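You operate a simulated robot arm through the tools that you are given. There is no shell and no other tool. Be economical: measure what you need, move in short steps, check, and stop when the job is done.

The job below is to be done with a simulated robot arm. You get a single attempt, and the scene is never put back.

## Task
Top the varnish up to the white line; wipe off the orange stain.
Fine: from the green can, none spilt; tank cover shut again; wipe with the green pad and put it back. Where these are worked on the way, their far stop is far enough and under half their travel is too little: tank cover. What is to be rubbed or washed off counts as gone when no trace of it is left.
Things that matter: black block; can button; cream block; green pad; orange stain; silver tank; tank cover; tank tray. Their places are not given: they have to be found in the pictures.

The check looks at the end state, three seconds after you hand in, the way a careful person would. Anything else that was tipped, shoved, dropped, spilled or broken makes it a failure. Lids that push on must go on centred and level and be pressed home; caps that screw on are set level and turned clockwise until they are tight.

## Robot
A 7-joint arm with a two-finger parallel gripper, fixed in place. Base frame: the origin is at the foot of the arm, x ahead of it, y to its left, z up; the work surface is at about z = 0.86. Lengths are in m, angles in rad, forces in N, time in s.
With the tool pointing down near the work surface it reaches from about 0.24 to 0.68 m from the base axis. Its first joint turns from -1.152 to 1.152 rad. Payload 2.4 kg.
Tool frame: the origin (TCP) lies between the finger pads and is the grasp point; the fingertips stand 0.03 m ahead of it; z points along the fingers, y is the line along which they close. The gripper opens to 0.094 m. The fingers are 0.028 m wide and 0.01 m thick; the gripper's body (0.05 by 0.096 m) begins 0.055 m behind the TCP.
Orientation is that of the tool frame in the base frame, as a unit quaternion [w, x, y, z]. With the fingers straight down and closing along the base's y, the tool's x points along the base's -x, its y along +y and its z along -z.

## Interface
- The arm moves only by the tool jog_arm. Its argument "plan" is a list of rows, each a list of 7 numbers: the closure in counts, from 0 (fully open) to 255 (shut), then the shift along the tool's x, y, z in m, then the turn, a rotation vector about the tool's x, y, z in rad. In form: [[jaw, tx, ty, tz, ax, ay, az], ...]. A call has 1 to 10 rows; each row is the pose to reach, as a shift and turn from the pose commanded when the call began, along the tool's axes at that moment. Rows are played at 5 a second. More than 0.05 m and 0.15 rad between two rows, or a gripper value outside its range, and nothing of the call is played. A pose out of reach is approached as far as the arm can. The call stops where the force on the tool passes 70 N (or 10 N more than at its start, if that is more) or the arm is blocked; 0.2 s more then pass. The fingers move at their own pace (about 0.153 m/s each) and stop on an object; they squeeze with about 25 N. The grip force told is the motor's: it shows also when the fingers shut on nothing. Time passes only in rows, and 0.2 s behind the last, so rows that repeat a pose let the fingers close. It gives the time, the measured TCP pose, the force on the tool (base axes), the opening and the grip force at its end, in the units of the frame above (readings bear some noise), with the torque about the TCP (base axes, N m) and any sound that the robot's microphone picked up, and new pictures: "pictures" is both (left out), scene, wrist or none.
- Cameras (640 x 400 px; columns grow to the right, rows downward): "scene" is fixed at [0.0484, 0.4826, 1.4452]; the picture's right is [-0.64, -0.77, 0.00], its down [-0.43, 0.36, -0.83] and it looks along [0.63, -0.53, -0.56] (base axes); focal length 347 px, centre (320, 200). "wrist" rides on the gripper at [0.076, 0.014, -0.102] in the tool frame; the picture's right is [-0.18, 0.98, 0.00], its down [-0.75, -0.14, -0.64] and it looks along [-0.63, -0.12, 0.77] (tool axes); focal length 243 px, centre (320, 200).
- probe_pixels(camera, pixels): for up to 12 pixels [column, row] of the newest picture of that camera ("zoom" is the newest enlarged one), the place [x, y, z] in the base frame of the surface seen there, good to about 0.002 m. No time passes.
- enlarge(camera, box): a new picture of the part [left, top, right, bottom] of that camera's present view, enlarged. No time passes.
- hand_in(): hands the job in; it is judged then, once.

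Go step by step. Measure first, check grasps and placings, and put right what went wrong. The budget is 80 turns and 200 pictures, counting those below and the enlarged ones. Unless the task says otherwise, let go and move clear before handing in, and close with one line.

The tools are called by a JSON object that holds its "api" and its "payload". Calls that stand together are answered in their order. jog_arm: Moves the arm, as the interface text tells. Its arguments: {"type":"object","properties":{"plan":{"type":"array","items":{"type":"array","items":{"type":"number"}}},"pictures":{"type":"string","enum":["both","scene","wrist","none"]}},"required":["plan"]} The other tools are called the same way: probe_pixels (camera, pixels) gives the place of the surface under pixels of a picture; enlarge (camera, box) takes an enlarged picture of a part of a camera's view; hand_in () hands the job in.

At the start:

```text
t: 0.0
ee_pos: [0.4496, 0.1314, 1.1538]
ee_rot: [0.0, 0.0, 1.0, 0.001]
contact_force: [0.8, -0.4, -0.2]
wrist_torque: [0.03, -0.01, 0.05]
width: 0.0944
finger_force: 0.1
```

scene: 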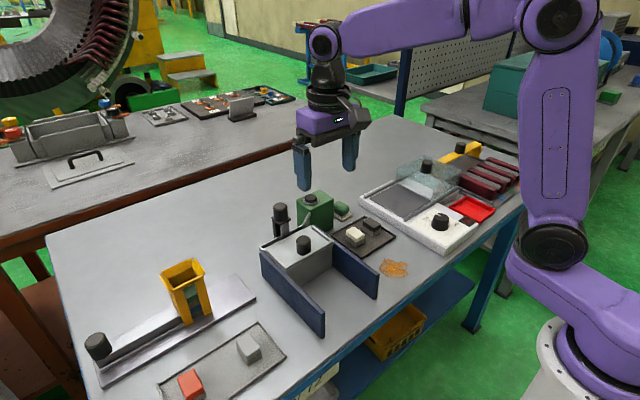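
wrist: 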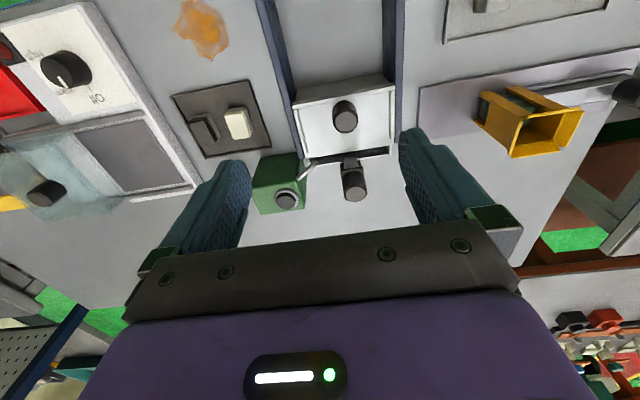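

The scene shows a green can near (315,210), a silver tank with a cover knob at (302,243), a tray with cream and black blocks near (362,235), and the orange stain at (394,268). I'll enlarge to see the details.

{"api": "enlarge", "payload": {"camera": "scene", "box": [240, 170, 420, 340]}}

{"api": "enlarge", "payload": {"camera": "wrist", "box": [160, 60, 420, 220]}}

{"api": "enlarge", "payload": {"camera": "scene", "box": [60, 240, 300, 400]}}

```text
2.35 times, centred on (330, 255) of scene
```

zoom: 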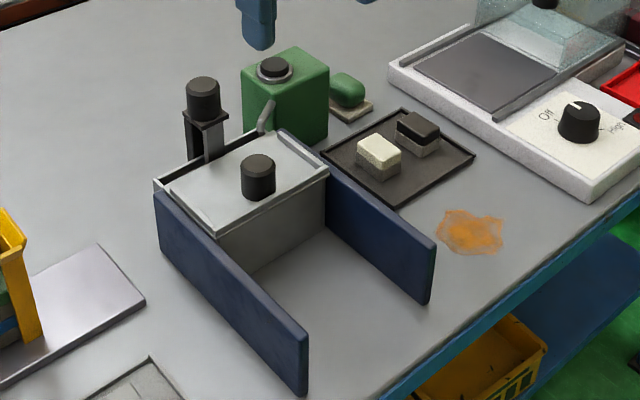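

```text
2.46 times, centred on (290, 140) of wrist
```

zoom: 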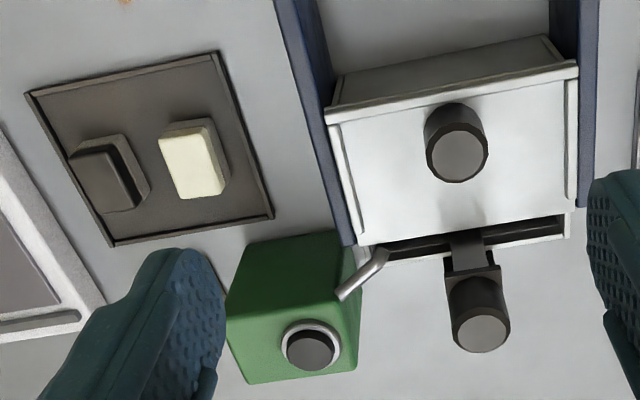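

```text
2.50 times, centred on (180, 320) of scene
```

zoom: 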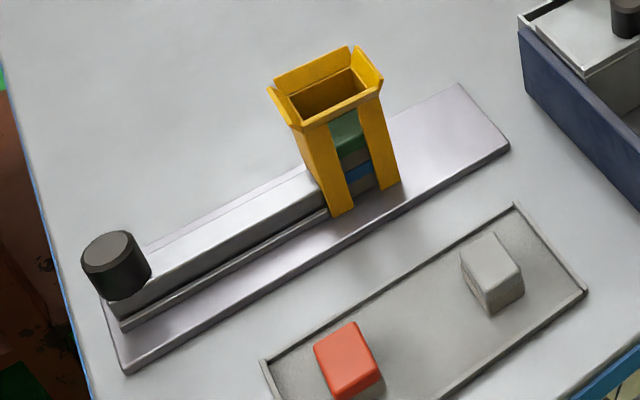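

I'll measure the main features in the scene and wrist pictures.

{"api": "enlarge", "payload": {"camera": "scene", "box": [255, 180, 355, 250]}}

{"api": "probe_pixels", "payload": {"camera": "scene", "pixels": [[302, 240], [310, 198], [280, 207], [342, 207], [349, 216], [356, 234], [372, 224], [394, 268], [383, 267], [408, 267], [330, 213], [390, 233]]}}

{"api": "probe_pixels", "payload": {"camera": "wrist", "pixels": [[345, 118], [284, 199], [353, 185], [306, 172], [293, 107], [393, 90], [312, 162], [389, 152], [299, 165], [360, 155], [255, 160], [345, 40]]}}

```text
5.71 times, centred on (305, 215) of scene
```

zoom: 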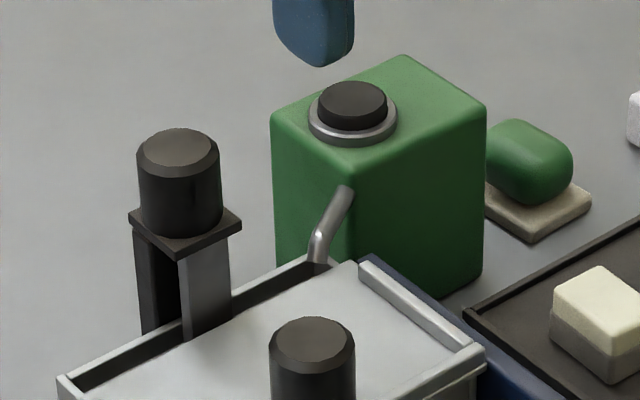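

```text
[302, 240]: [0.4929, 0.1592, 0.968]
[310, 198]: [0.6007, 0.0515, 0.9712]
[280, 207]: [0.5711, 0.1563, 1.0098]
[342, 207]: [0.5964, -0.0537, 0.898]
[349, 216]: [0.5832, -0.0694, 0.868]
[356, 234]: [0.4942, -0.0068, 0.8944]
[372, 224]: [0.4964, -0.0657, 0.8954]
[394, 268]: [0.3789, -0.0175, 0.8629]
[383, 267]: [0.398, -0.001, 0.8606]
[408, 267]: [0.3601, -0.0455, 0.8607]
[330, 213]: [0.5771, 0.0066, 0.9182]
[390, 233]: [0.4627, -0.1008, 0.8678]
```

```text
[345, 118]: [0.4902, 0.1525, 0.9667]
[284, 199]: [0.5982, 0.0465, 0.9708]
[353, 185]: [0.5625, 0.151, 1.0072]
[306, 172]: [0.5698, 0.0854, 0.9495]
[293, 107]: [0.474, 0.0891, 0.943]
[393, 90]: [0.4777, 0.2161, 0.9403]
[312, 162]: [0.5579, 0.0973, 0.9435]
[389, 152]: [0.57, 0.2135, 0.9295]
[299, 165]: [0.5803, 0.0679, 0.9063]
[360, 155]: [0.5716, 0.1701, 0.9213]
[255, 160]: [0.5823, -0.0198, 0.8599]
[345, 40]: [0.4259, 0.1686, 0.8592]
```

The knob of the cover is at about (0.491, 0.153), top z 0.967, and a second knob on a post stands at the rear slot. I'll come above the cover knob and look again.

{"api": "jog_arm", "payload": {"plan": [[0, -0.02, 0.01, 0.04, 0, 0, 0], [0, -0.04, 0.022, 0.08, 0, 0, 0], [0, -0.041, 0.022, 0.11, 0, 0, 0], [0, -0.041, 0.022, 0.11, 0, 0, 0]]}}

```text
t: 1.0
ee_pos: [0.4922, 0.1537, 1.044]
ee_rot: [-0.001, 0.0, 1.0, -0.001]
contact_force: [0.1, 0.2, 0.1]
wrist_torque: [-0.01, -0.01, -0.02]
width: 0.094
finger_force: 0.0
```

scene: 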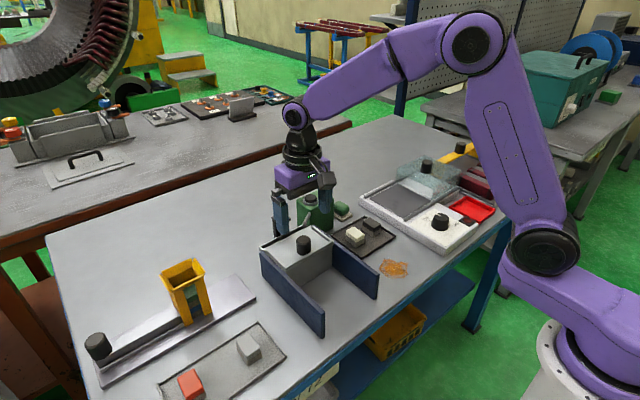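
wrist: 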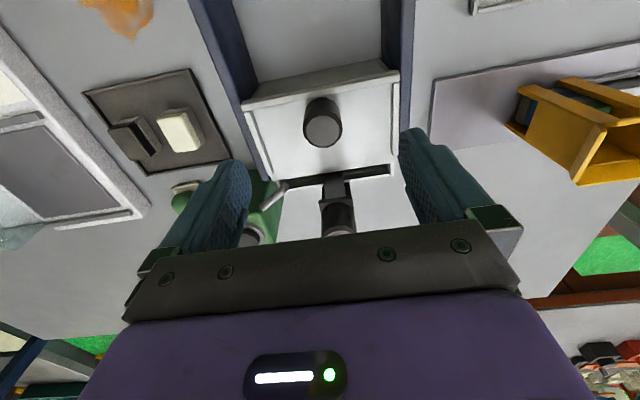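

The knob is centred at wrist (322,122), and the cover has raised rails on both sides. I'll narrow the jaws, go down around the knob and close.

{"api": "jog_arm", "payload": {"plan": [[110, 0, 0, 0.0, 0, 0, 0], [110, 0, 0, 0.03, 0, 0, 0], [110, 0, 0, 0.06, 0, 0, 0], [110, 0, 0, 0.066, 0, 0, 0], [255, 0, 0, 0.066, 0, 0, 0], [255, 0, 0, 0.066, 0, 0, 0], [255, 0, 0, 0.066, 0, 0, 0]]}}

```text
t: 2.6
ee_pos: [0.4894, 0.155, 0.9787]
ee_rot: [0.0, -0.001, 1.0, 0.002]
contact_force: [0.2, 13.8, -4.8]
wrist_torque: [-0.07, -0.71, 0.19]
width: 0.0316
finger_force: 44.8
```

scene: 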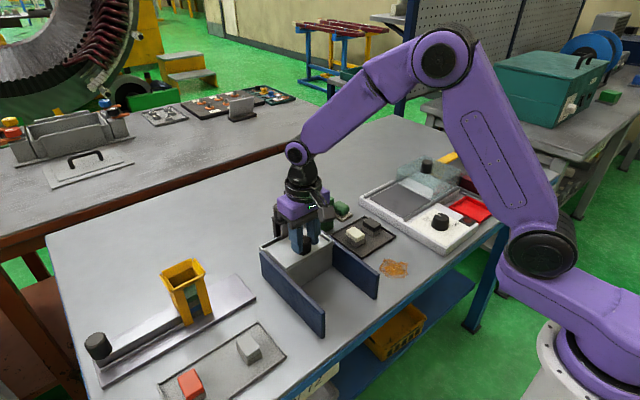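
wrist: 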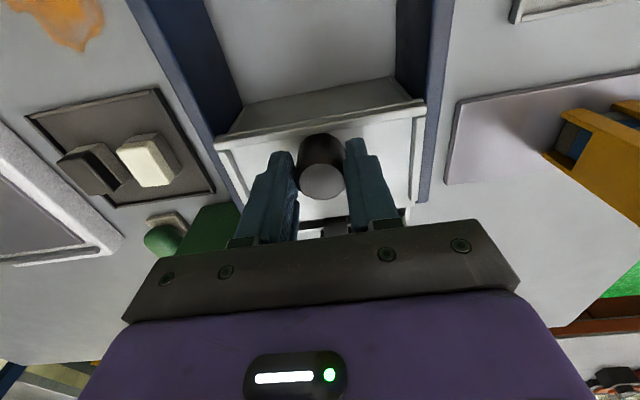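

The knob is gripped (width 0.0316) with a sideways load of about 14 N. I'll slide the cover a little toward the robot.

{"api": "jog_arm", "payload": {"plan": [[255, 0.0, 0.001, 0, 0, 0, 0], [255, 0.01, 0.001, 0, 0, 0, 0], [255, 0.02, 0.001, 0, 0, 0, 0]]}}

```text
t: 3.4
ee_pos: [0.47, 0.1546, 0.9783]
ee_rot: [-0.001, 0.0, 1.0, 0.001]
contact_force: [0.8, 15.5, -10.6]
wrist_torque: [0.72, -0.56, 0.24]
width: 0.0313
finger_force: 45.2
```

scene: 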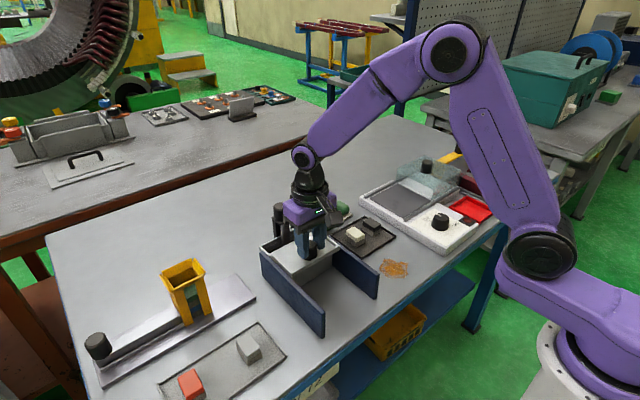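
wrist: 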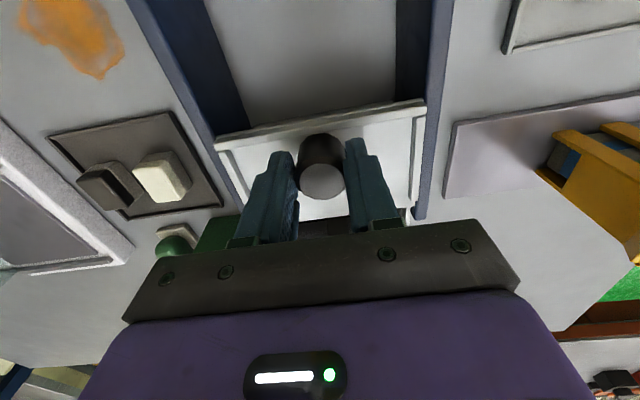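

The cover slides toward the robot with almost no resistance in x. I'll carry on in steps.

{"api": "jog_arm", "payload": {"plan": [[255, 0.012, 0.001, 0, 0, 0, 0], [255, 0.024, 0.001, 0, 0, 0, 0], [255, 0.036, 0.001, 0, 0, 0, 0], [255, 0.048, 0.001, 0, 0, 0, 0], [255, 0.06, 0.001, 0, 0, 0, 0]]}}

```text
t: 4.6
ee_pos: [0.4111, 0.1559, 0.9788]
ee_rot: [0.0, 0.002, 1.0, 0.0]
contact_force: [0.7, 5.0, 9.1]
wrist_torque: [0.46, 1.25, 0.04]
width: 0.0314
finger_force: 44.6
```

scene: 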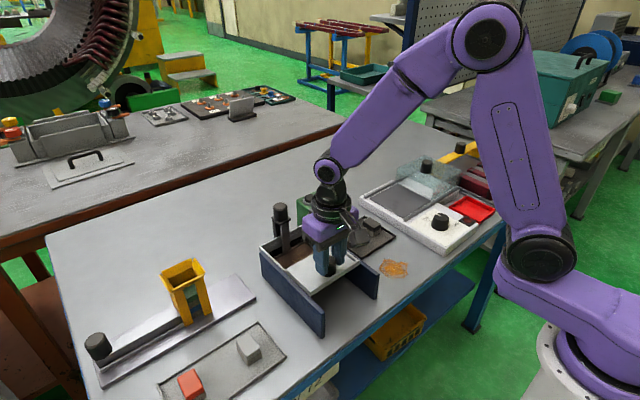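
wrist: 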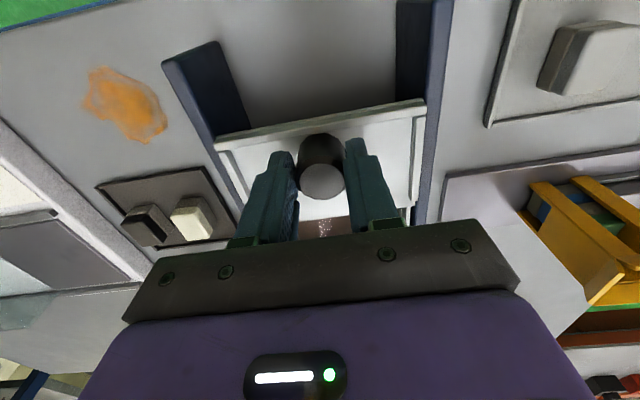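

The cover has moved 0.08 m. I'll nudge on to feel for the far stop.

{"api": "jog_arm", "payload": {"plan": [[255, 0.005, 0.001, 0, 0, 0, 0], [255, 0.01, 0.001, 0, 0, 0, 0], [255, 0.015, 0.001, 0, 0, 0, 0]], "pictures": "scene"}}

{"api": "enlarge", "payload": {"camera": "scene", "box": [240, 180, 400, 280]}}

```text
t: 5.4
ee_pos: [0.3963, 0.1543, 0.979]
ee_rot: [0.0, 0.001, 1.0, 0.0]
contact_force: [1.3, -8.2, 15.6]
wrist_torque: [0.04, -0.76, -0.17]
width: 0.0313
finger_force: 44.5
```

scene: 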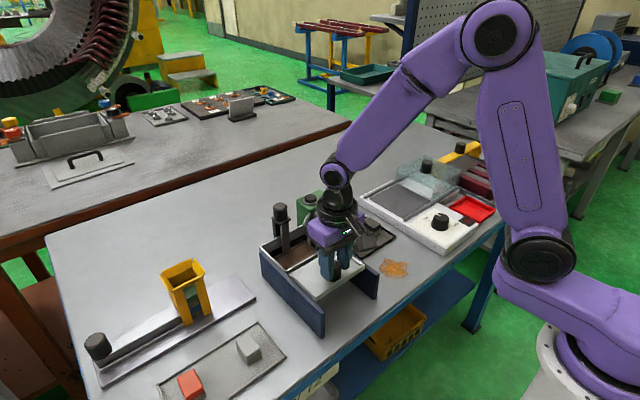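

```text
4.00 times, centred on (320, 230) of scene
```

zoom: 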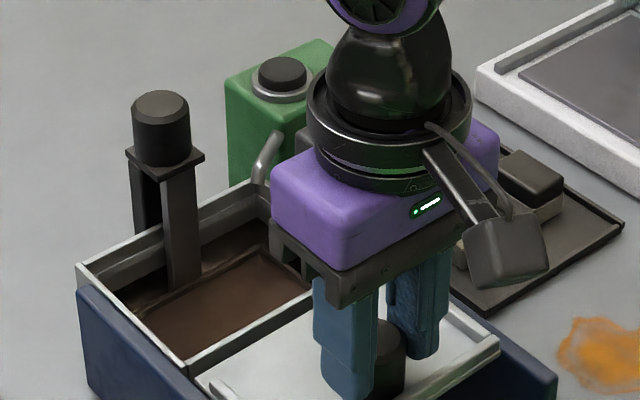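

The tank is open, showing dark varnish and the tray under it. I'll let go of the knob, go up and look in.

{"api": "jog_arm", "payload": {"plan": [[150, 0, 0, 0, 0, 0, 0], [150, 0, 0, 0, 0, 0, 0], [150, 0, 0, -0.04, 0, 0, 0], [150, 0.0, 0, -0.08, 0, 0, 0], [150, 0.0, -0.03, -0.12, 0, 0, 0], [150, 0.0, -0.06, -0.15, 0, 0, 0]]}}

{"api": "enlarge", "payload": {"camera": "scene", "box": [240, 180, 370, 300]}}

{"api": "enlarge", "payload": {"camera": "wrist", "box": [200, 80, 500, 260]}}

```text
t: 6.8
ee_pos: [0.3944, 0.0961, 1.1302]
ee_rot: [0.0, 0.0, 1.0, 0.0]
contact_force: [0.6, -0.8, 0.0]
wrist_torque: [0.01, 0.04, -0.02]
width: 0.0387
finger_force: 0.1
```

scene: 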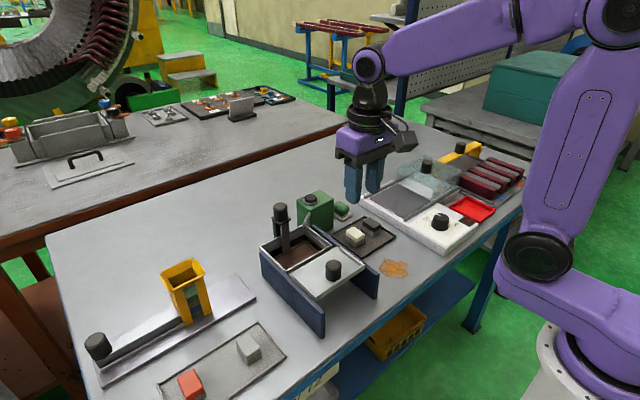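
wrist: 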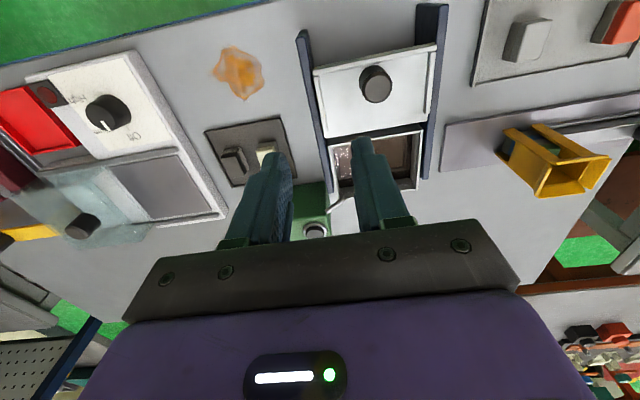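

```text
3.33 times, centred on (305, 240) of scene
```

zoom: 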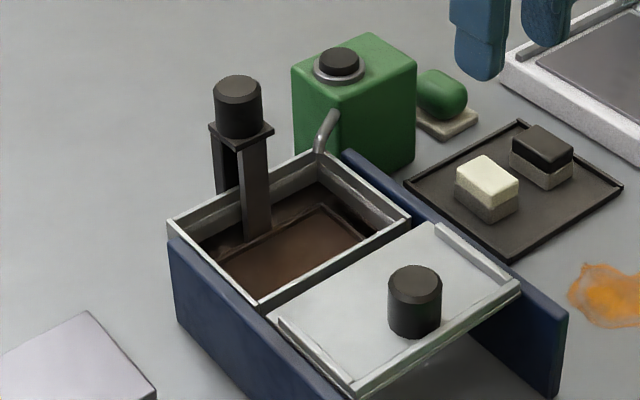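

```text
2.13 times, centred on (350, 170) of wrist
```

zoom: 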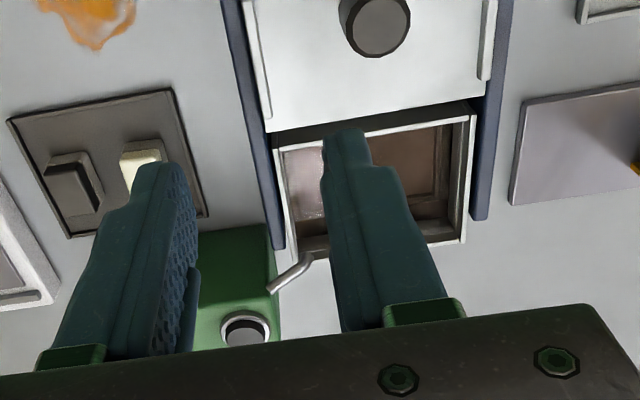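

I need to find the white line inside the tank, so I'll zoom in on its walls.

{"api": "enlarge", "payload": {"camera": "scene", "box": [275, 220, 335, 275]}}

{"api": "enlarge", "payload": {"camera": "wrist", "box": [325, 120, 435, 205]}}

```text
7.27 times, centred on (305, 248) of scene
```

zoom: 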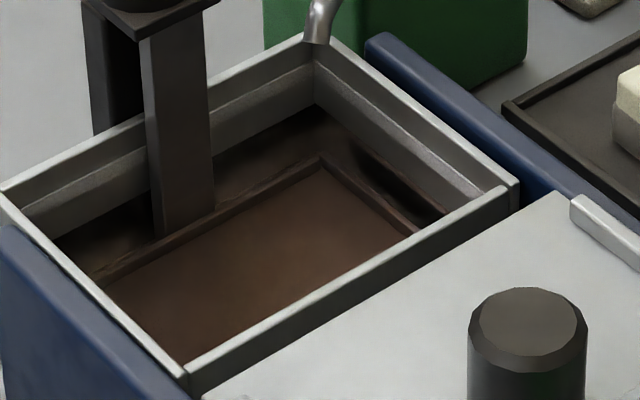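

```text
4.71 times, centred on (380, 162) of wrist
```

zoom: 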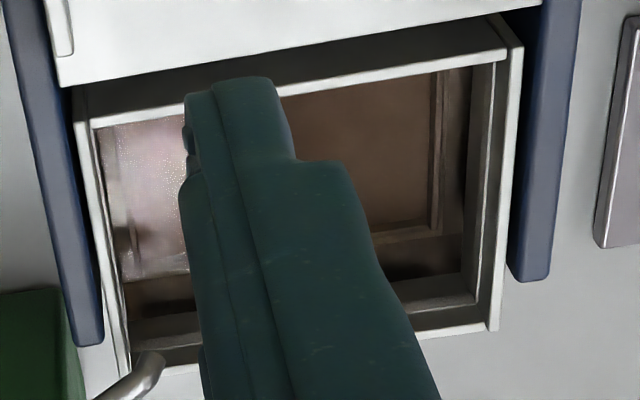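

A ridge or band runs along the tank's inside wall above the varnish. I'll zoom in tight and probe heights there.

{"api": "enlarge", "payload": {"camera": "scene", "box": [296, 222, 332, 254]}}

{"api": "probe_pixels", "payload": {"camera": "zoom", "pixels": [[320, 80], [320, 120], [320, 160], [320, 200], [320, 240], [450, 150], [450, 190], [450, 230], [450, 270], [200, 300], [560, 330], [560, 300]]}}

```text
12.50 times, centred on (314, 238) of scene
```

zoom: 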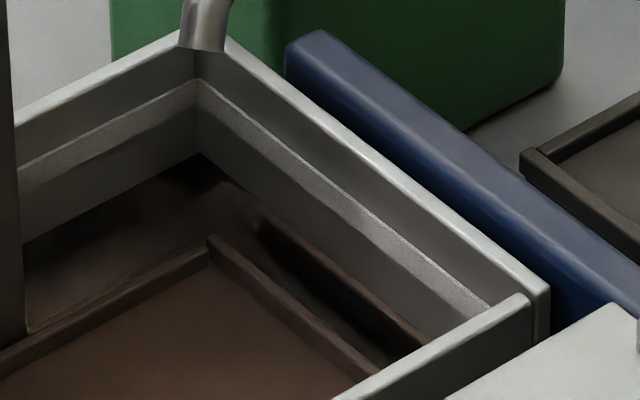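

```text
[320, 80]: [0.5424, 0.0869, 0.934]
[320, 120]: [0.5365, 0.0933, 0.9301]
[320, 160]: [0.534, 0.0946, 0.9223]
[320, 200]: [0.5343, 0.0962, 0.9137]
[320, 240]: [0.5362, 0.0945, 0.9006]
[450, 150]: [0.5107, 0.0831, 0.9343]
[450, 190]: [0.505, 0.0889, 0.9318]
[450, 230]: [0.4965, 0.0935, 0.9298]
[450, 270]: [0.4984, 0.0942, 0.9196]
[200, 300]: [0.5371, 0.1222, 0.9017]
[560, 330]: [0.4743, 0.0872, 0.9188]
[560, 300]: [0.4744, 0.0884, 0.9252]
```

The white line is the bright strip at z≈0.918 and the varnish is around 0.90. Before pressing, I want a close look at where the spout ends relative to the tank.

{"api": "jog_arm", "payload": {"plan": [[0, -0.03, 0.005, 0.03, 0, 0, 0], [0, -0.06, 0.01, 0.06, 0, 0, 0], [0, -0.06, 0.01, 0.06, 0, 0, 0]], "pictures": "wrist"}}

{"api": "enlarge", "payload": {"camera": "wrist", "box": [250, 100, 410, 240]}}

```text
t: 7.6
ee_pos: [0.4553, 0.1068, 1.0681]
ee_rot: [0.0, 0.0, 1.0, 0.0]
contact_force: [-0.8, 0.0, -0.2]
wrist_torque: [-0.01, 0.0, 0.0]
width: 0.0942
finger_force: 0.1
```

wrist: 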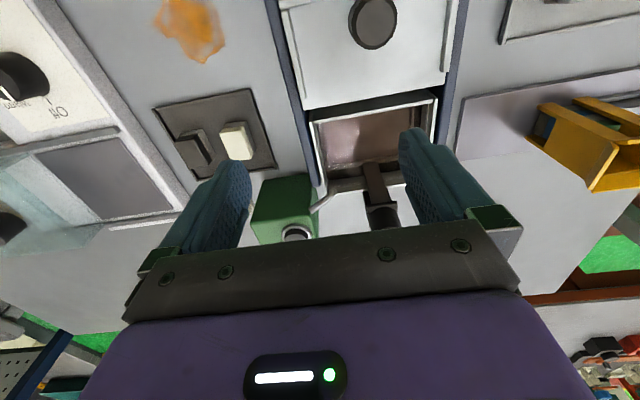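

```text
2.86 times, centred on (330, 170) of wrist
```

zoom: 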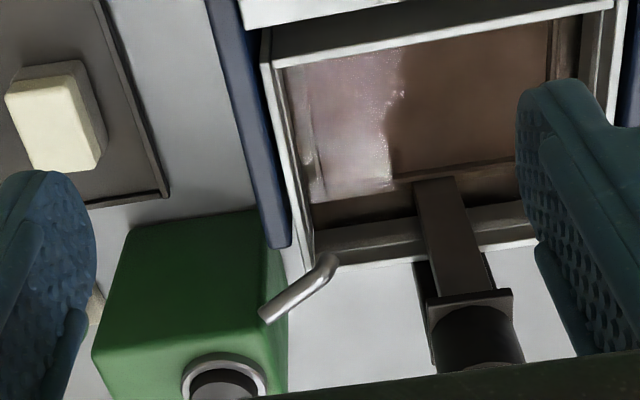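

The spout ends over the tank's inside corner, so it should pour cleanly. I'll shut the fingers and move above the can button at (0.5985, 0.0485).

{"api": "jog_arm", "payload": {"plan": [[255, 0, 0, 0, 0, 0, 0], [255, -0.04, -0.02, 0, 0, 0, 0], [255, -0.08, -0.04, 0, 0, 0, 0], [255, -0.12, -0.058, 0, 0, 0, 0], [255, -0.143, -0.058, 0.02, 0, 0, 0], [255, -0.143, -0.058, 0.045, 0, 0, 0], [255, -0.143, -0.058, 0.055, 0, 0, 0]]}}

{"api": "enlarge", "payload": {"camera": "scene", "box": [270, 180, 370, 260]}}

```text
t: 9.2
ee_pos: [0.5982, 0.0489, 1.0144]
ee_rot: [0.0, 0.0, 1.0, 0.0]
contact_force: [-0.6, 0.0, 0.3]
wrist_torque: [0.01, -0.03, 0.03]
width: 0.0001
finger_force: 25.1
```

scene: 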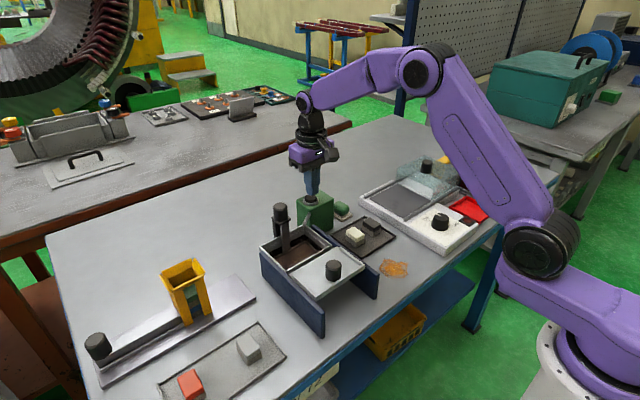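
wrist: 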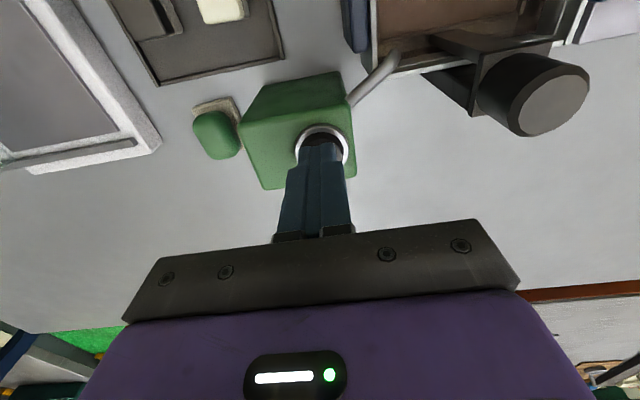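

```text
5.00 times, centred on (320, 220) of scene
```

zoom: 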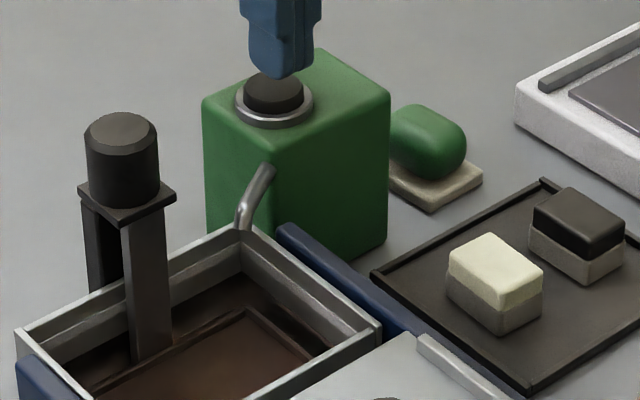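

The fingertips sit above the button. I'll press a few millimetres and watch the force and the level.

{"api": "jog_arm", "payload": {"plan": [[255, 0, 0, 0.01, 0, 0, 0], [255, 0, 0, 0.015, 0, 0, 0], [255, 0, 0, 0.018, 0, 0, 0]], "pictures": "scene"}}

{"api": "enlarge", "payload": {"camera": "scene", "box": [270, 190, 340, 260]}}

```text
t: 10.0
ee_pos: [0.5982, 0.0482, 0.9965]
ee_rot: [0.0, 0.0, 1.0, 0.0]
contact_force: [-5.4, -2.3, 10.9]
wrist_torque: [-0.04, 0.07, 0.05]
width: 0.0
finger_force: 24.6
heard: click
```

scene: 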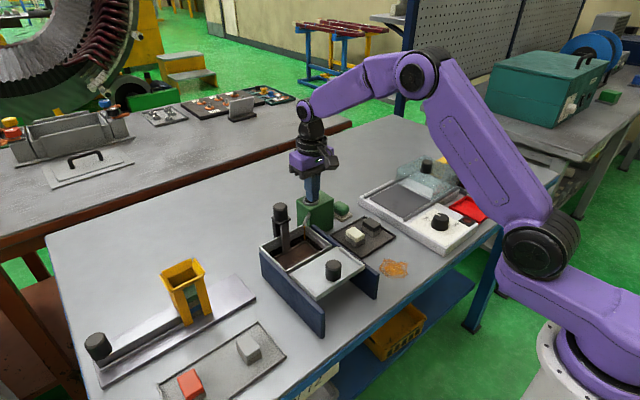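

```text
5.71 times, centred on (305, 225) of scene
```

zoom: 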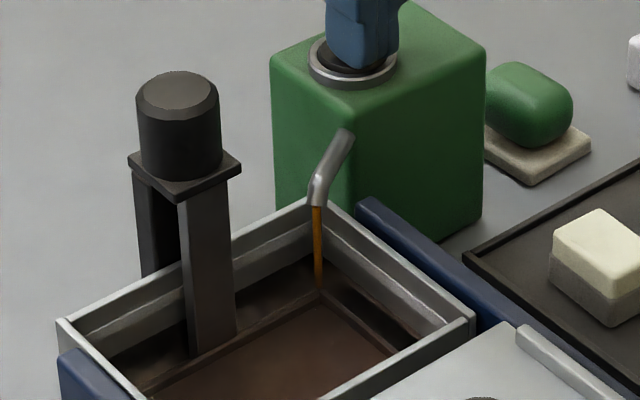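

A click and a stream of varnish into the tank. I'll hold for a second and check the level.

{"api": "jog_arm", "payload": {"plan": [[255, 0, 0, 0, 0, 0, 0], [255, 0, 0, 0, 0, 0, 0], [255, 0, 0, 0, 0, 0, 0], [255, 0, 0, 0, 0, 0, 0], [255, 0, 0, 0, 0, 0, 0]], "pictures": "none"}}

{"api": "enlarge", "payload": {"camera": "scene", "box": [296, 212, 332, 254]}}

```text
t: 11.2
ee_pos: [0.5977, 0.0475, 0.9949]
ee_rot: [0.001, 0.0, 1.0, 0.0]
contact_force: [-1.7, -4.0, 14.9]
wrist_torque: [-0.09, -0.02, 0.0]
width: 0.0
finger_force: 24.5
```

```text
9.52 times, centred on (314, 233) of scene
```

zoom: 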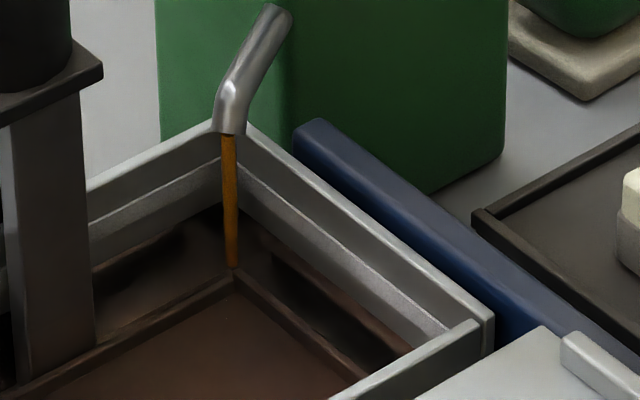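

The level is rising slowly: the wall band below the line shrank from about 5.8 to 4.7 px. I'll hold two more seconds and compare again.

{"api": "jog_arm", "payload": {"plan": [[255, 0, 0, 0, 0, 0, 0], [255, 0, 0, 0, 0, 0, 0], [255, 0, 0, 0, 0, 0, 0], [255, 0, 0, 0, 0, 0, 0], [255, 0, 0, 0, 0, 0, 0], [255, 0, 0, 0, 0, 0, 0], [255, 0, 0, 0, 0, 0, 0], [255, 0, 0, 0, 0, 0, 0], [255, 0, 0, 0, 0, 0, 0]], "pictures": "none"}}

{"api": "enlarge", "payload": {"camera": "scene", "box": [296, 222, 332, 254]}}

```text
t: 13.2
ee_pos: [0.5985, 0.0485, 0.9965]
ee_rot: [0.001, 0.0, 1.0, 0.0]
contact_force: [2.1, -4.1, 15.3]
wrist_torque: [-0.13, -0.13, -0.04]
width: 0.0
finger_force: 24.9
```

```text
12.50 times, centred on (314, 238) of scene
```

zoom: 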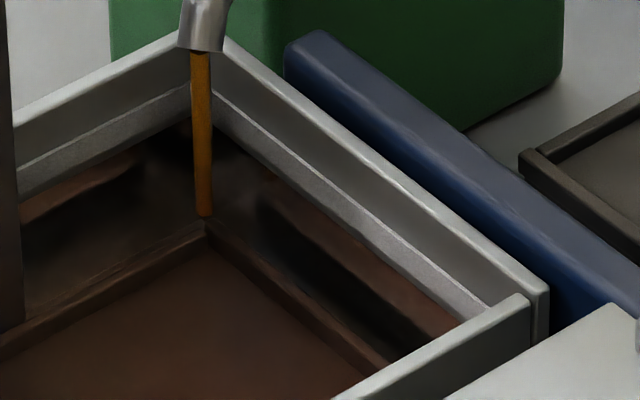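

About half the gap is left. I'll hold for roughly 1.2 s more and recheck.

{"api": "jog_arm", "payload": {"plan": [[255, 0, 0, 0, 0, 0, 0], [255, 0, 0, 0, 0, 0, 0], [255, 0, 0, 0, 0, 0, 0], [255, 0, 0, 0, 0, 0, 0]], "pictures": "none"}}

{"api": "enlarge", "payload": {"camera": "scene", "box": [296, 222, 332, 254]}}

{"api": "probe_pixels", "payload": {"camera": "zoom", "pixels": [[100, 90], [100, 120], [100, 130], [100, 140], [100, 150], [100, 160], [100, 175], [400, 240], [400, 260], [400, 280], [400, 300], [60, 170]]}}

```text
t: 14.2
ee_pos: [0.5985, 0.0487, 0.9958]
ee_rot: [0.001, -0.001, 1.0, 0.0]
contact_force: [2.6, -3.5, 16.0]
wrist_torque: [-0.17, -0.11, -0.01]
width: 0.0001
finger_force: 24.8
```

```text
12.50 times, centred on (314, 238) of scene
```

zoom: 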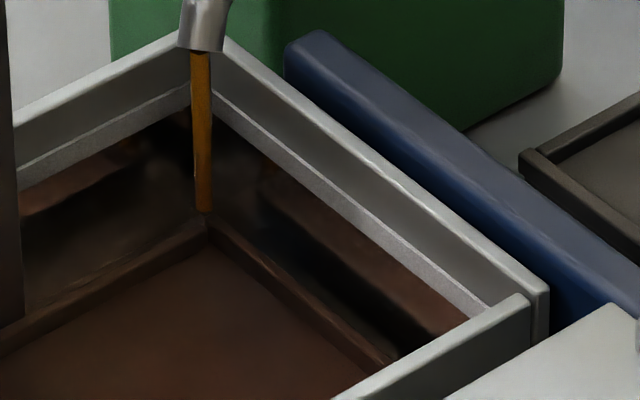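

```text
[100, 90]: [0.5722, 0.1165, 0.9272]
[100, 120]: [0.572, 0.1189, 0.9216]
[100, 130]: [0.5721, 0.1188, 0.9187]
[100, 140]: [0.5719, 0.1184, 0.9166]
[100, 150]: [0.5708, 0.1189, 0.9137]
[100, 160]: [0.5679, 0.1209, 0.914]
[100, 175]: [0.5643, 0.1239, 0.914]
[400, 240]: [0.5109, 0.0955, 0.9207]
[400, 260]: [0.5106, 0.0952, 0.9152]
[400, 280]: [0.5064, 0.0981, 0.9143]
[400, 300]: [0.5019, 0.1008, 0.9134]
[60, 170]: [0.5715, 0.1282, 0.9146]
```

The probed surface is flat at z≈0.914, rising about 3 mm/s. I'll zoom into the wall strip to fix the line's exact height.

{"api": "enlarge", "payload": {"camera": "scene", "box": [312, 232, 326, 242]}}

{"api": "probe_pixels", "payload": {"camera": "zoom", "pixels": [[300, 100], [300, 130], [300, 150], [300, 170], [300, 190], [300, 210], [300, 230], [300, 250], [300, 270], [300, 290], [300, 320], [300, 350]]}}

{"api": "enlarge", "payload": {"camera": "scene", "box": [297, 226, 311, 236]}}

{"api": "probe_pixels", "payload": {"camera": "zoom", "pixels": [[300, 100], [300, 130], [300, 150], [300, 170], [300, 190], [300, 210], [300, 230], [300, 250], [300, 270], [300, 290], [300, 320], [300, 350]]}}

```text
16.00 times, centred on (319, 237) of scene
```

zoom: 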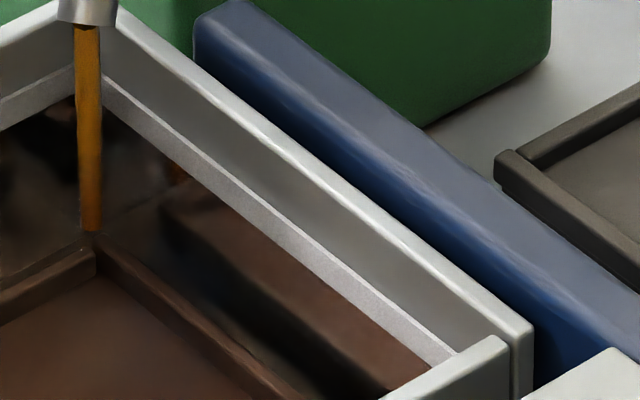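

```text
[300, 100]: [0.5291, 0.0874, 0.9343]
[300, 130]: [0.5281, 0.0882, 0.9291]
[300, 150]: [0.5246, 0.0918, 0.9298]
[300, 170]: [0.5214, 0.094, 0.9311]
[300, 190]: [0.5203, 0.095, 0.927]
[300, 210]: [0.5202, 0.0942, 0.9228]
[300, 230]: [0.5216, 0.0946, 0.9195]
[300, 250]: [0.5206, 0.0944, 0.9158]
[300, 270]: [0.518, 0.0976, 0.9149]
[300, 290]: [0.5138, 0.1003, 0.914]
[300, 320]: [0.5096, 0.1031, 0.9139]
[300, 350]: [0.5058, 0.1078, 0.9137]
```

```text
16.00 times, centred on (304, 231) of scene
```

zoom: 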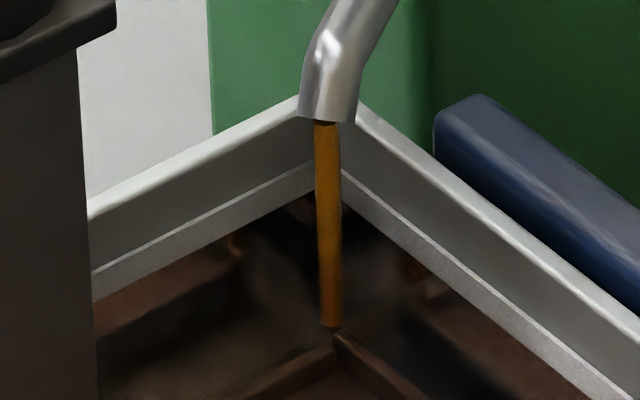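

```text
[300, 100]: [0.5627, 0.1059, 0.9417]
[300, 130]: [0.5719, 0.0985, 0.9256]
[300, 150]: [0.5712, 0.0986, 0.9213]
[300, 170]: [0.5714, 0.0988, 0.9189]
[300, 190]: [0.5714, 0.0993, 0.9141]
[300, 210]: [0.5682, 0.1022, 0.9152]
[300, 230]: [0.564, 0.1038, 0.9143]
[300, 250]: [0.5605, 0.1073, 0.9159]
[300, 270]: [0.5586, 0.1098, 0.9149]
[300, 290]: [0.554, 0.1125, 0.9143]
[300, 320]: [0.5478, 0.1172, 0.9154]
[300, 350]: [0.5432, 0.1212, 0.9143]
```

The strip still showing spans z≈0.914–0.920, so the line's middle is near 0.917–0.918. I'll pour about 0.6 s more and measure.

{"api": "jog_arm", "payload": {"plan": [[255, 0, 0, 0, 0, 0, 0], [255, 0, 0, 0, 0, 0, 0]], "pictures": "none"}}

{"api": "enlarge", "payload": {"camera": "scene", "box": [312, 232, 326, 242]}}

{"api": "probe_pixels", "payload": {"camera": "zoom", "pixels": [[300, 190], [300, 215], [300, 230], [300, 240], [300, 250], [300, 260], [300, 280], [300, 300], [300, 330], [200, 250], [250, 280], [150, 200]]}}

```text
t: 14.8
ee_pos: [0.5981, 0.0488, 0.9966]
ee_rot: [0.0, -0.001, 1.0, -0.001]
contact_force: [2.3, -3.4, 15.9]
wrist_torque: [-0.12, -0.12, 0.01]
width: 0.0
finger_force: 25.5
```

```text
16.00 times, centred on (319, 237) of scene
```

zoom: 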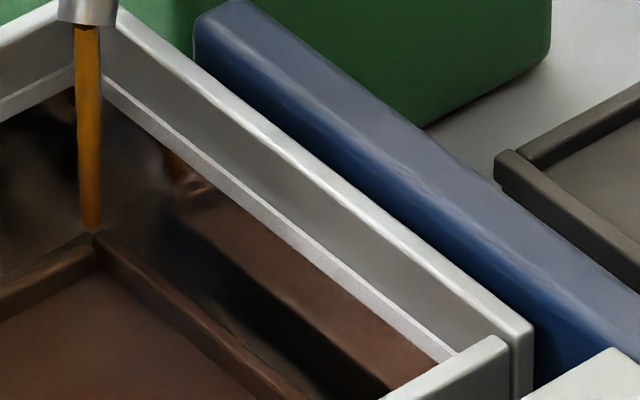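

```text
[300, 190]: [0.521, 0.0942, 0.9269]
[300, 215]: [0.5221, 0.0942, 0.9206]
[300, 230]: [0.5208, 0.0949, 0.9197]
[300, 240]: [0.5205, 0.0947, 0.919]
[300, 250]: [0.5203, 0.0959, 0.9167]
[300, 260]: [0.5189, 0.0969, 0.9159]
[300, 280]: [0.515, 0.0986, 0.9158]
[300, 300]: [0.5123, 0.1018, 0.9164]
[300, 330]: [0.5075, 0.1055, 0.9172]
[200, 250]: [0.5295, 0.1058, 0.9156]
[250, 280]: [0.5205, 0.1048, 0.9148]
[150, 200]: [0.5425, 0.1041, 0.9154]
```

The level is at ~0.916 with the strip top at ~0.9205. I'll hold one more beat, release, and then judge against the line.

{"api": "jog_arm", "payload": {"plan": [[255, 0, 0, 0, 0, 0, 0], [255, 0, 0, -0.02, 0, 0, 0], [255, 0, 0, -0.02, 0, 0, 0], [255, 0, 0, -0.02, 0, 0, 0]], "pictures": "none"}}

{"api": "enlarge", "payload": {"camera": "scene", "box": [312, 232, 326, 242]}}

{"api": "probe_pixels", "payload": {"camera": "zoom", "pixels": [[300, 190], [300, 215], [300, 230], [300, 240], [300, 250], [300, 260], [300, 280], [300, 300], [300, 330], [200, 250], [250, 280], [150, 200]]}}

{"api": "enlarge", "payload": {"camera": "scene", "box": [260, 190, 350, 280]}}

```text
t: 15.8
ee_pos: [0.5963, 0.0475, 1.0154]
ee_rot: [-0.001, 0.0, 1.0, 0.001]
contact_force: [0.3, -0.3, 0.1]
wrist_torque: [-0.01, 0.01, -0.02]
width: 0.0002
finger_force: 25.2
heard: click
```

```text
16.00 times, centred on (319, 237) of scene
```

zoom: 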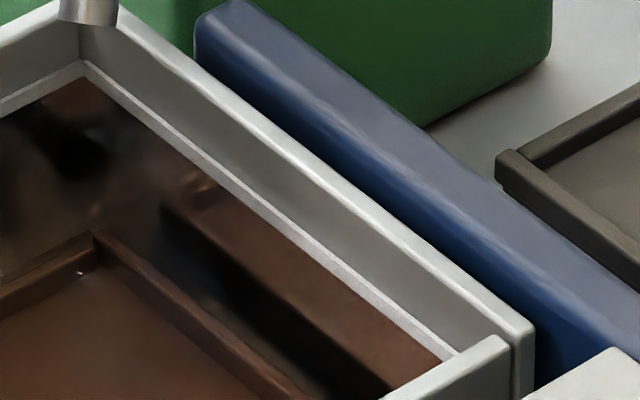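

```text
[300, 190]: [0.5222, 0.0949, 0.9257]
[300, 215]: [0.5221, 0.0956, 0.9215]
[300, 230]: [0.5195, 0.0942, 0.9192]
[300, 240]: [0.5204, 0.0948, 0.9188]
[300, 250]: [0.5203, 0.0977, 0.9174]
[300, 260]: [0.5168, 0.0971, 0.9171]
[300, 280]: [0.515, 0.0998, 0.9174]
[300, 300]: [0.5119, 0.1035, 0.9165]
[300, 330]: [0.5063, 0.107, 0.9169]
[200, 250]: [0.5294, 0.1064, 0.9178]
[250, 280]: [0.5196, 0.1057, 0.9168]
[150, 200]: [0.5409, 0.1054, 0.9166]
```

```text
4.44 times, centred on (305, 235) of scene
```

zoom: 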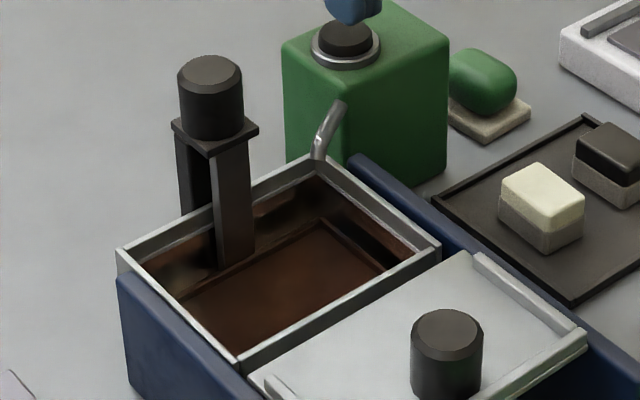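

Flow stopped and the level is at ≈0.917, at the lower part of the line (≈0.917–0.921). One short extra press should bring it to the middle.

{"api": "jog_arm", "payload": {"plan": [[255, 0, 0, 0.012, 0, 0, 0], [255, 0, 0, 0.02, 0, 0, 0], [255, 0, 0, 0.0, 0, 0, 0], [255, 0, 0, -0.02, 0, 0, 0], [255, 0, 0, -0.02, 0, 0, 0]], "pictures": "none"}}

{"api": "enlarge", "payload": {"camera": "scene", "box": [312, 232, 326, 242]}}

{"api": "probe_pixels", "payload": {"camera": "zoom", "pixels": [[300, 200], [300, 215], [300, 230], [300, 240], [300, 250], [300, 260], [300, 280], [300, 300], [300, 330], [200, 250], [250, 280], [150, 200]]}}

```text
t: 17.0
ee_pos: [0.5985, 0.048, 1.0356]
ee_rot: [0.0, 0.0, 1.0, -0.001]
contact_force: [-0.6, 0.2, -0.3]
wrist_torque: [0.02, 0.02, 0.01]
width: 0.0
finger_force: 25.1
heard: click
```

```text
16.00 times, centred on (319, 237) of scene
```

zoom: 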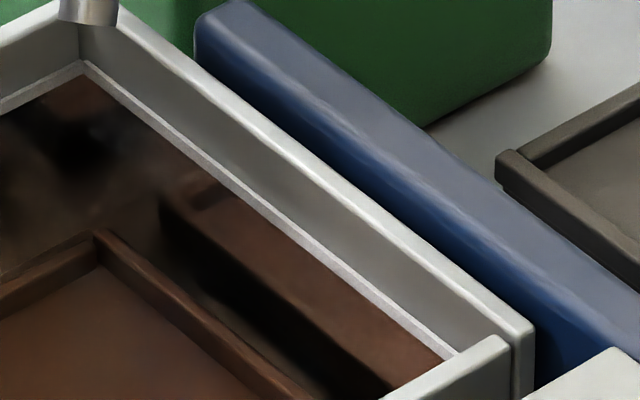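

```text
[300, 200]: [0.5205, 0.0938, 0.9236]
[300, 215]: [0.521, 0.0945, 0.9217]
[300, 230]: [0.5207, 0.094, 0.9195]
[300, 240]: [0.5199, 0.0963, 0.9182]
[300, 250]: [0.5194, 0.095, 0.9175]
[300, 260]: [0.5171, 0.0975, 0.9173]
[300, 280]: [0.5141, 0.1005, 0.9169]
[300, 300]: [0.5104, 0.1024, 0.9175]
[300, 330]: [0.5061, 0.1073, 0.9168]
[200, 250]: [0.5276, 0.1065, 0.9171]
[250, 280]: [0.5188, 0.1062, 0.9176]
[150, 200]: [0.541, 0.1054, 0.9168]
```

The visible strip narrowed slightly; surface ~0.9175, strip top ~0.9207. One more brief press to sit mid-line.

{"api": "jog_arm", "payload": {"plan": [[255, 0, 0, 0.03, 0, 0, 0], [255, 0, 0, 0.04, 0, 0, 0], [255, 0, 0, 0.04, 0, 0, 0], [255, 0, 0, 0.0, 0, 0, 0], [255, 0, 0, 0, 0, 0, 0]], "pictures": "none"}}

{"api": "enlarge", "payload": {"camera": "scene", "box": [312, 232, 326, 242]}}

{"api": "probe_pixels", "payload": {"camera": "zoom", "pixels": [[300, 200], [300, 215], [300, 230], [300, 240], [300, 250], [300, 260], [300, 280], [300, 300], [300, 330], [200, 250], [250, 280], [150, 200]]}}

```text
t: 18.2
ee_pos: [0.5976, 0.0463, 1.0334]
ee_rot: [-0.001, -0.001, 1.0, -0.001]
contact_force: [0.2, 0.2, -0.7]
wrist_torque: [0.02, 0.03, 0.0]
width: 0.0002
finger_force: 24.9
heard: click
```

```text
16.00 times, centred on (319, 237) of scene
```

zoom: 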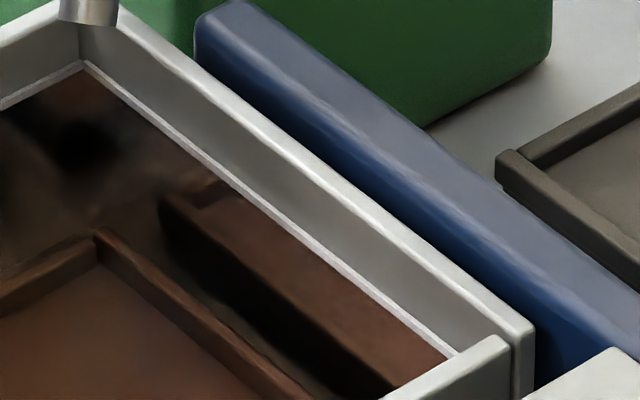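

```text
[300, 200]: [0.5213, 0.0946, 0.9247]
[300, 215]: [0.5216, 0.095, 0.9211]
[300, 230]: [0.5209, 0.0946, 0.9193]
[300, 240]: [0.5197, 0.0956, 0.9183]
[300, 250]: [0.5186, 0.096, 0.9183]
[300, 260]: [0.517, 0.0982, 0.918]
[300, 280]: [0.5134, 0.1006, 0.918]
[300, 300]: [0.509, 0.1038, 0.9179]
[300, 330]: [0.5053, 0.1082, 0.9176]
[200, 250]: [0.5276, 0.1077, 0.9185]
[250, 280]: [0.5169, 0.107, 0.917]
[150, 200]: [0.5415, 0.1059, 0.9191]
```

The level is now ~0.918, mid-line, with a thin bright edge still showing and nothing spilt. Next I'll go back over the cover knob.

{"api": "jog_arm", "payload": {"plan": [[255, 0, 0, -0.045, 0, 0, 0], [200, 0.04, 0.02, -0.06, 0, 0, 0], [110, 0.08, 0.04, -0.06, 0, 0, 0], [110, 0.12, 0.065, -0.06, 0, 0, 0], [110, 0.16, 0.09, -0.06, 0, 0, 0], [110, 0.202, 0.107, -0.06, 0, 0, 0], [110, 0.202, 0.107, -0.02, 0, 0, 0], [110, 0.202, 0.107, -0.005, 0, 0, 0]]}}

{"api": "probe_pixels", "payload": {"camera": "wrist", "pixels": [[322, 130], [320, 120]]}}

```text
t: 20.0
ee_pos: [0.3967, 0.1544, 1.0401]
ee_rot: [-0.001, 0.0, 1.0, 0.0]
contact_force: [0.8, 0.4, 0.6]
wrist_torque: [-0.01, 0.01, -0.02]
width: 0.0537
finger_force: 0.1
```

scene: 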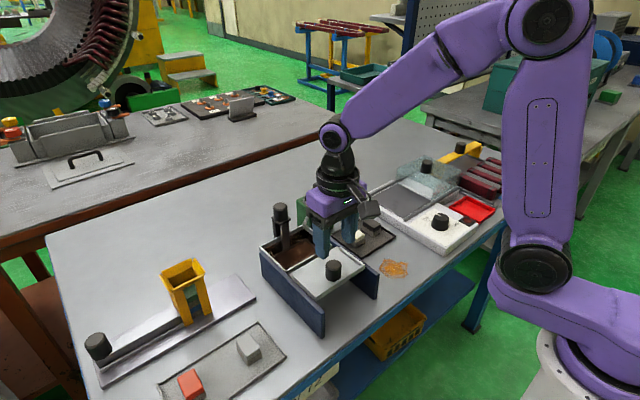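
wrist: 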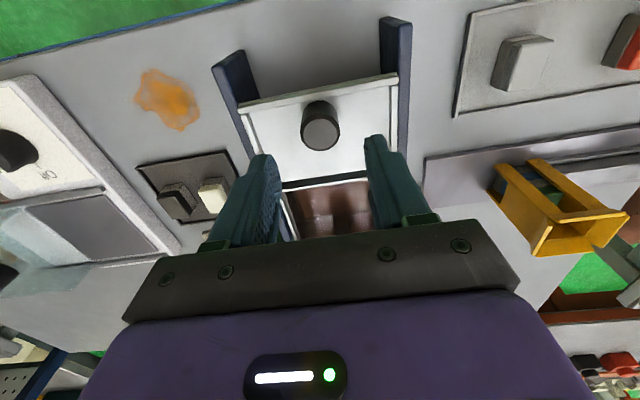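

```text
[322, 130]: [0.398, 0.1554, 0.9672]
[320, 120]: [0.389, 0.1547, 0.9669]
```

The knob sits right under the gripper. I'll grip it and slide the cover back.

{"api": "jog_arm", "payload": {"plan": [[110, 0, 0, 0.03, 0, 0, 0], [110, 0, 0, 0.062, 0, 0, 0], [255, 0, 0, 0.062, 0, 0, 0], [255, 0, 0, 0.062, 0, 0, 0], [255, -0.015, 0, 0.062, 0, 0, 0], [255, -0.03, 0, 0.062, 0, 0, 0], [255, -0.045, 0, 0.062, 0, 0, 0], [255, -0.06, 0, 0.062, 0, 0, 0], [255, -0.075, 0, 0.062, 0, 0, 0], [255, -0.087, 0, 0.062, 0, 0, 0]], "pictures": "scene"}}

```text
t: 22.2
ee_pos: [0.4846, 0.1536, 0.9774]
ee_rot: [0.002, 0.0, 1.0, -0.001]
contact_force: [-0.9, -23.7, 32.2]
wrist_torque: [-0.37, -0.33, -0.15]
width: 0.0314
finger_force: 44.7
```

scene: 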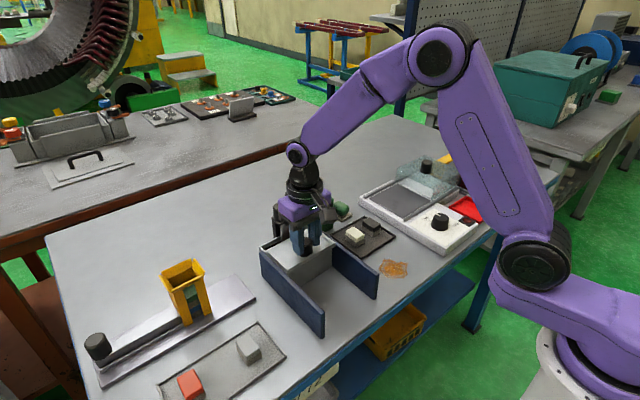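

The cover is nearly shut. I'll push it gently the last few millimetres against the stop.

{"api": "jog_arm", "payload": {"plan": [[255, -0.003, 0.001, -0.001, 0, 0, 0], [255, -0.006, 0.001, -0.001, 0, 0, 0], [255, -0.009, 0.001, -0.001, 0, 0, 0], [255, -0.012, 0.001, -0.001, 0, 0, 0]], "pictures": "none"}}

```text
t: 23.2
ee_pos: [0.4911, 0.1538, 0.9784]
ee_rot: [-0.007, -0.001, 1.0, -0.003]
contact_force: [-24.5, -23.0, 19.0]
wrist_torque: [-0.18, -0.02, -0.22]
width: 0.0316
finger_force: 45.4
```

It stopped at x≈0.491 with 24 N, which is the original closed position. I'll release, rise, and look at the cover.

{"api": "jog_arm", "payload": {"plan": [[255, 0.004, 0, 0, 0, 0, 0], [140, 0.004, 0, 0, 0, 0, 0], [140, 0.004, 0, 0, 0, 0, 0], [140, 0.004, 0, -0.04, 0, 0, 0], [140, 0.004, 0, -0.08, 0, 0, 0], [140, 0.004, -0.04, -0.1, 0, 0, 0], [140, 0.0, -0.08, -0.1, 0, 0, 0], [140, -0.01, -0.12, -0.1, 0, 0, 0], [140, -0.03, -0.16, -0.1, 0, 0, 0]]}}

{"api": "enlarge", "payload": {"camera": "scene", "box": [240, 170, 420, 300]}}

```text
t: 25.2
ee_pos: [0.5257, -0.0035, 1.0795]
ee_rot: [0.0, 0.0, 1.0, 0.0]
contact_force: [-0.7, -0.3, -0.2]
wrist_torque: [0.0, 0.0, 0.03]
width: 0.0425
finger_force: 0.0
```

scene: 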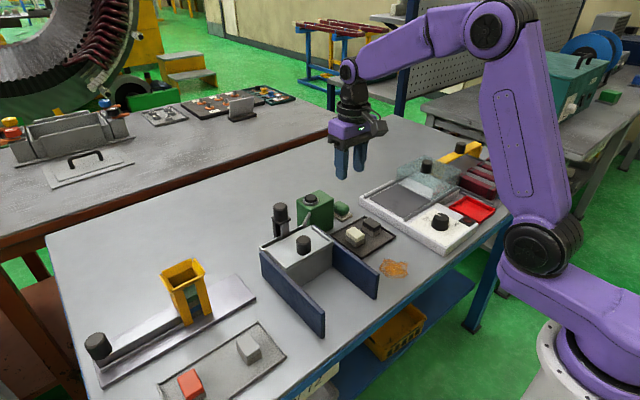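
wrist: 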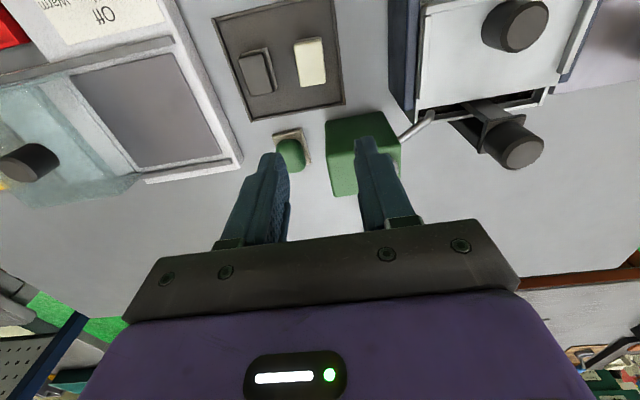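

```text
3.08 times, centred on (330, 235) of scene
```

zoom: 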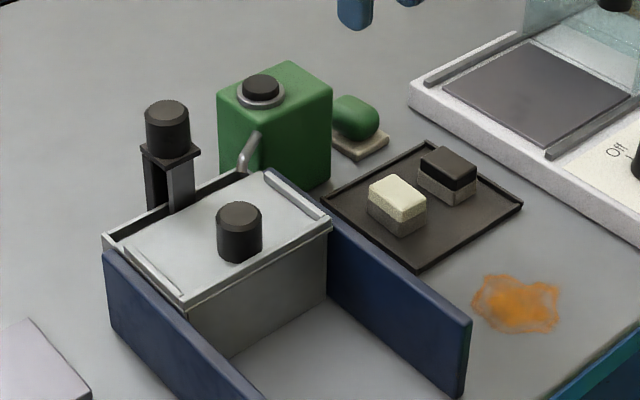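

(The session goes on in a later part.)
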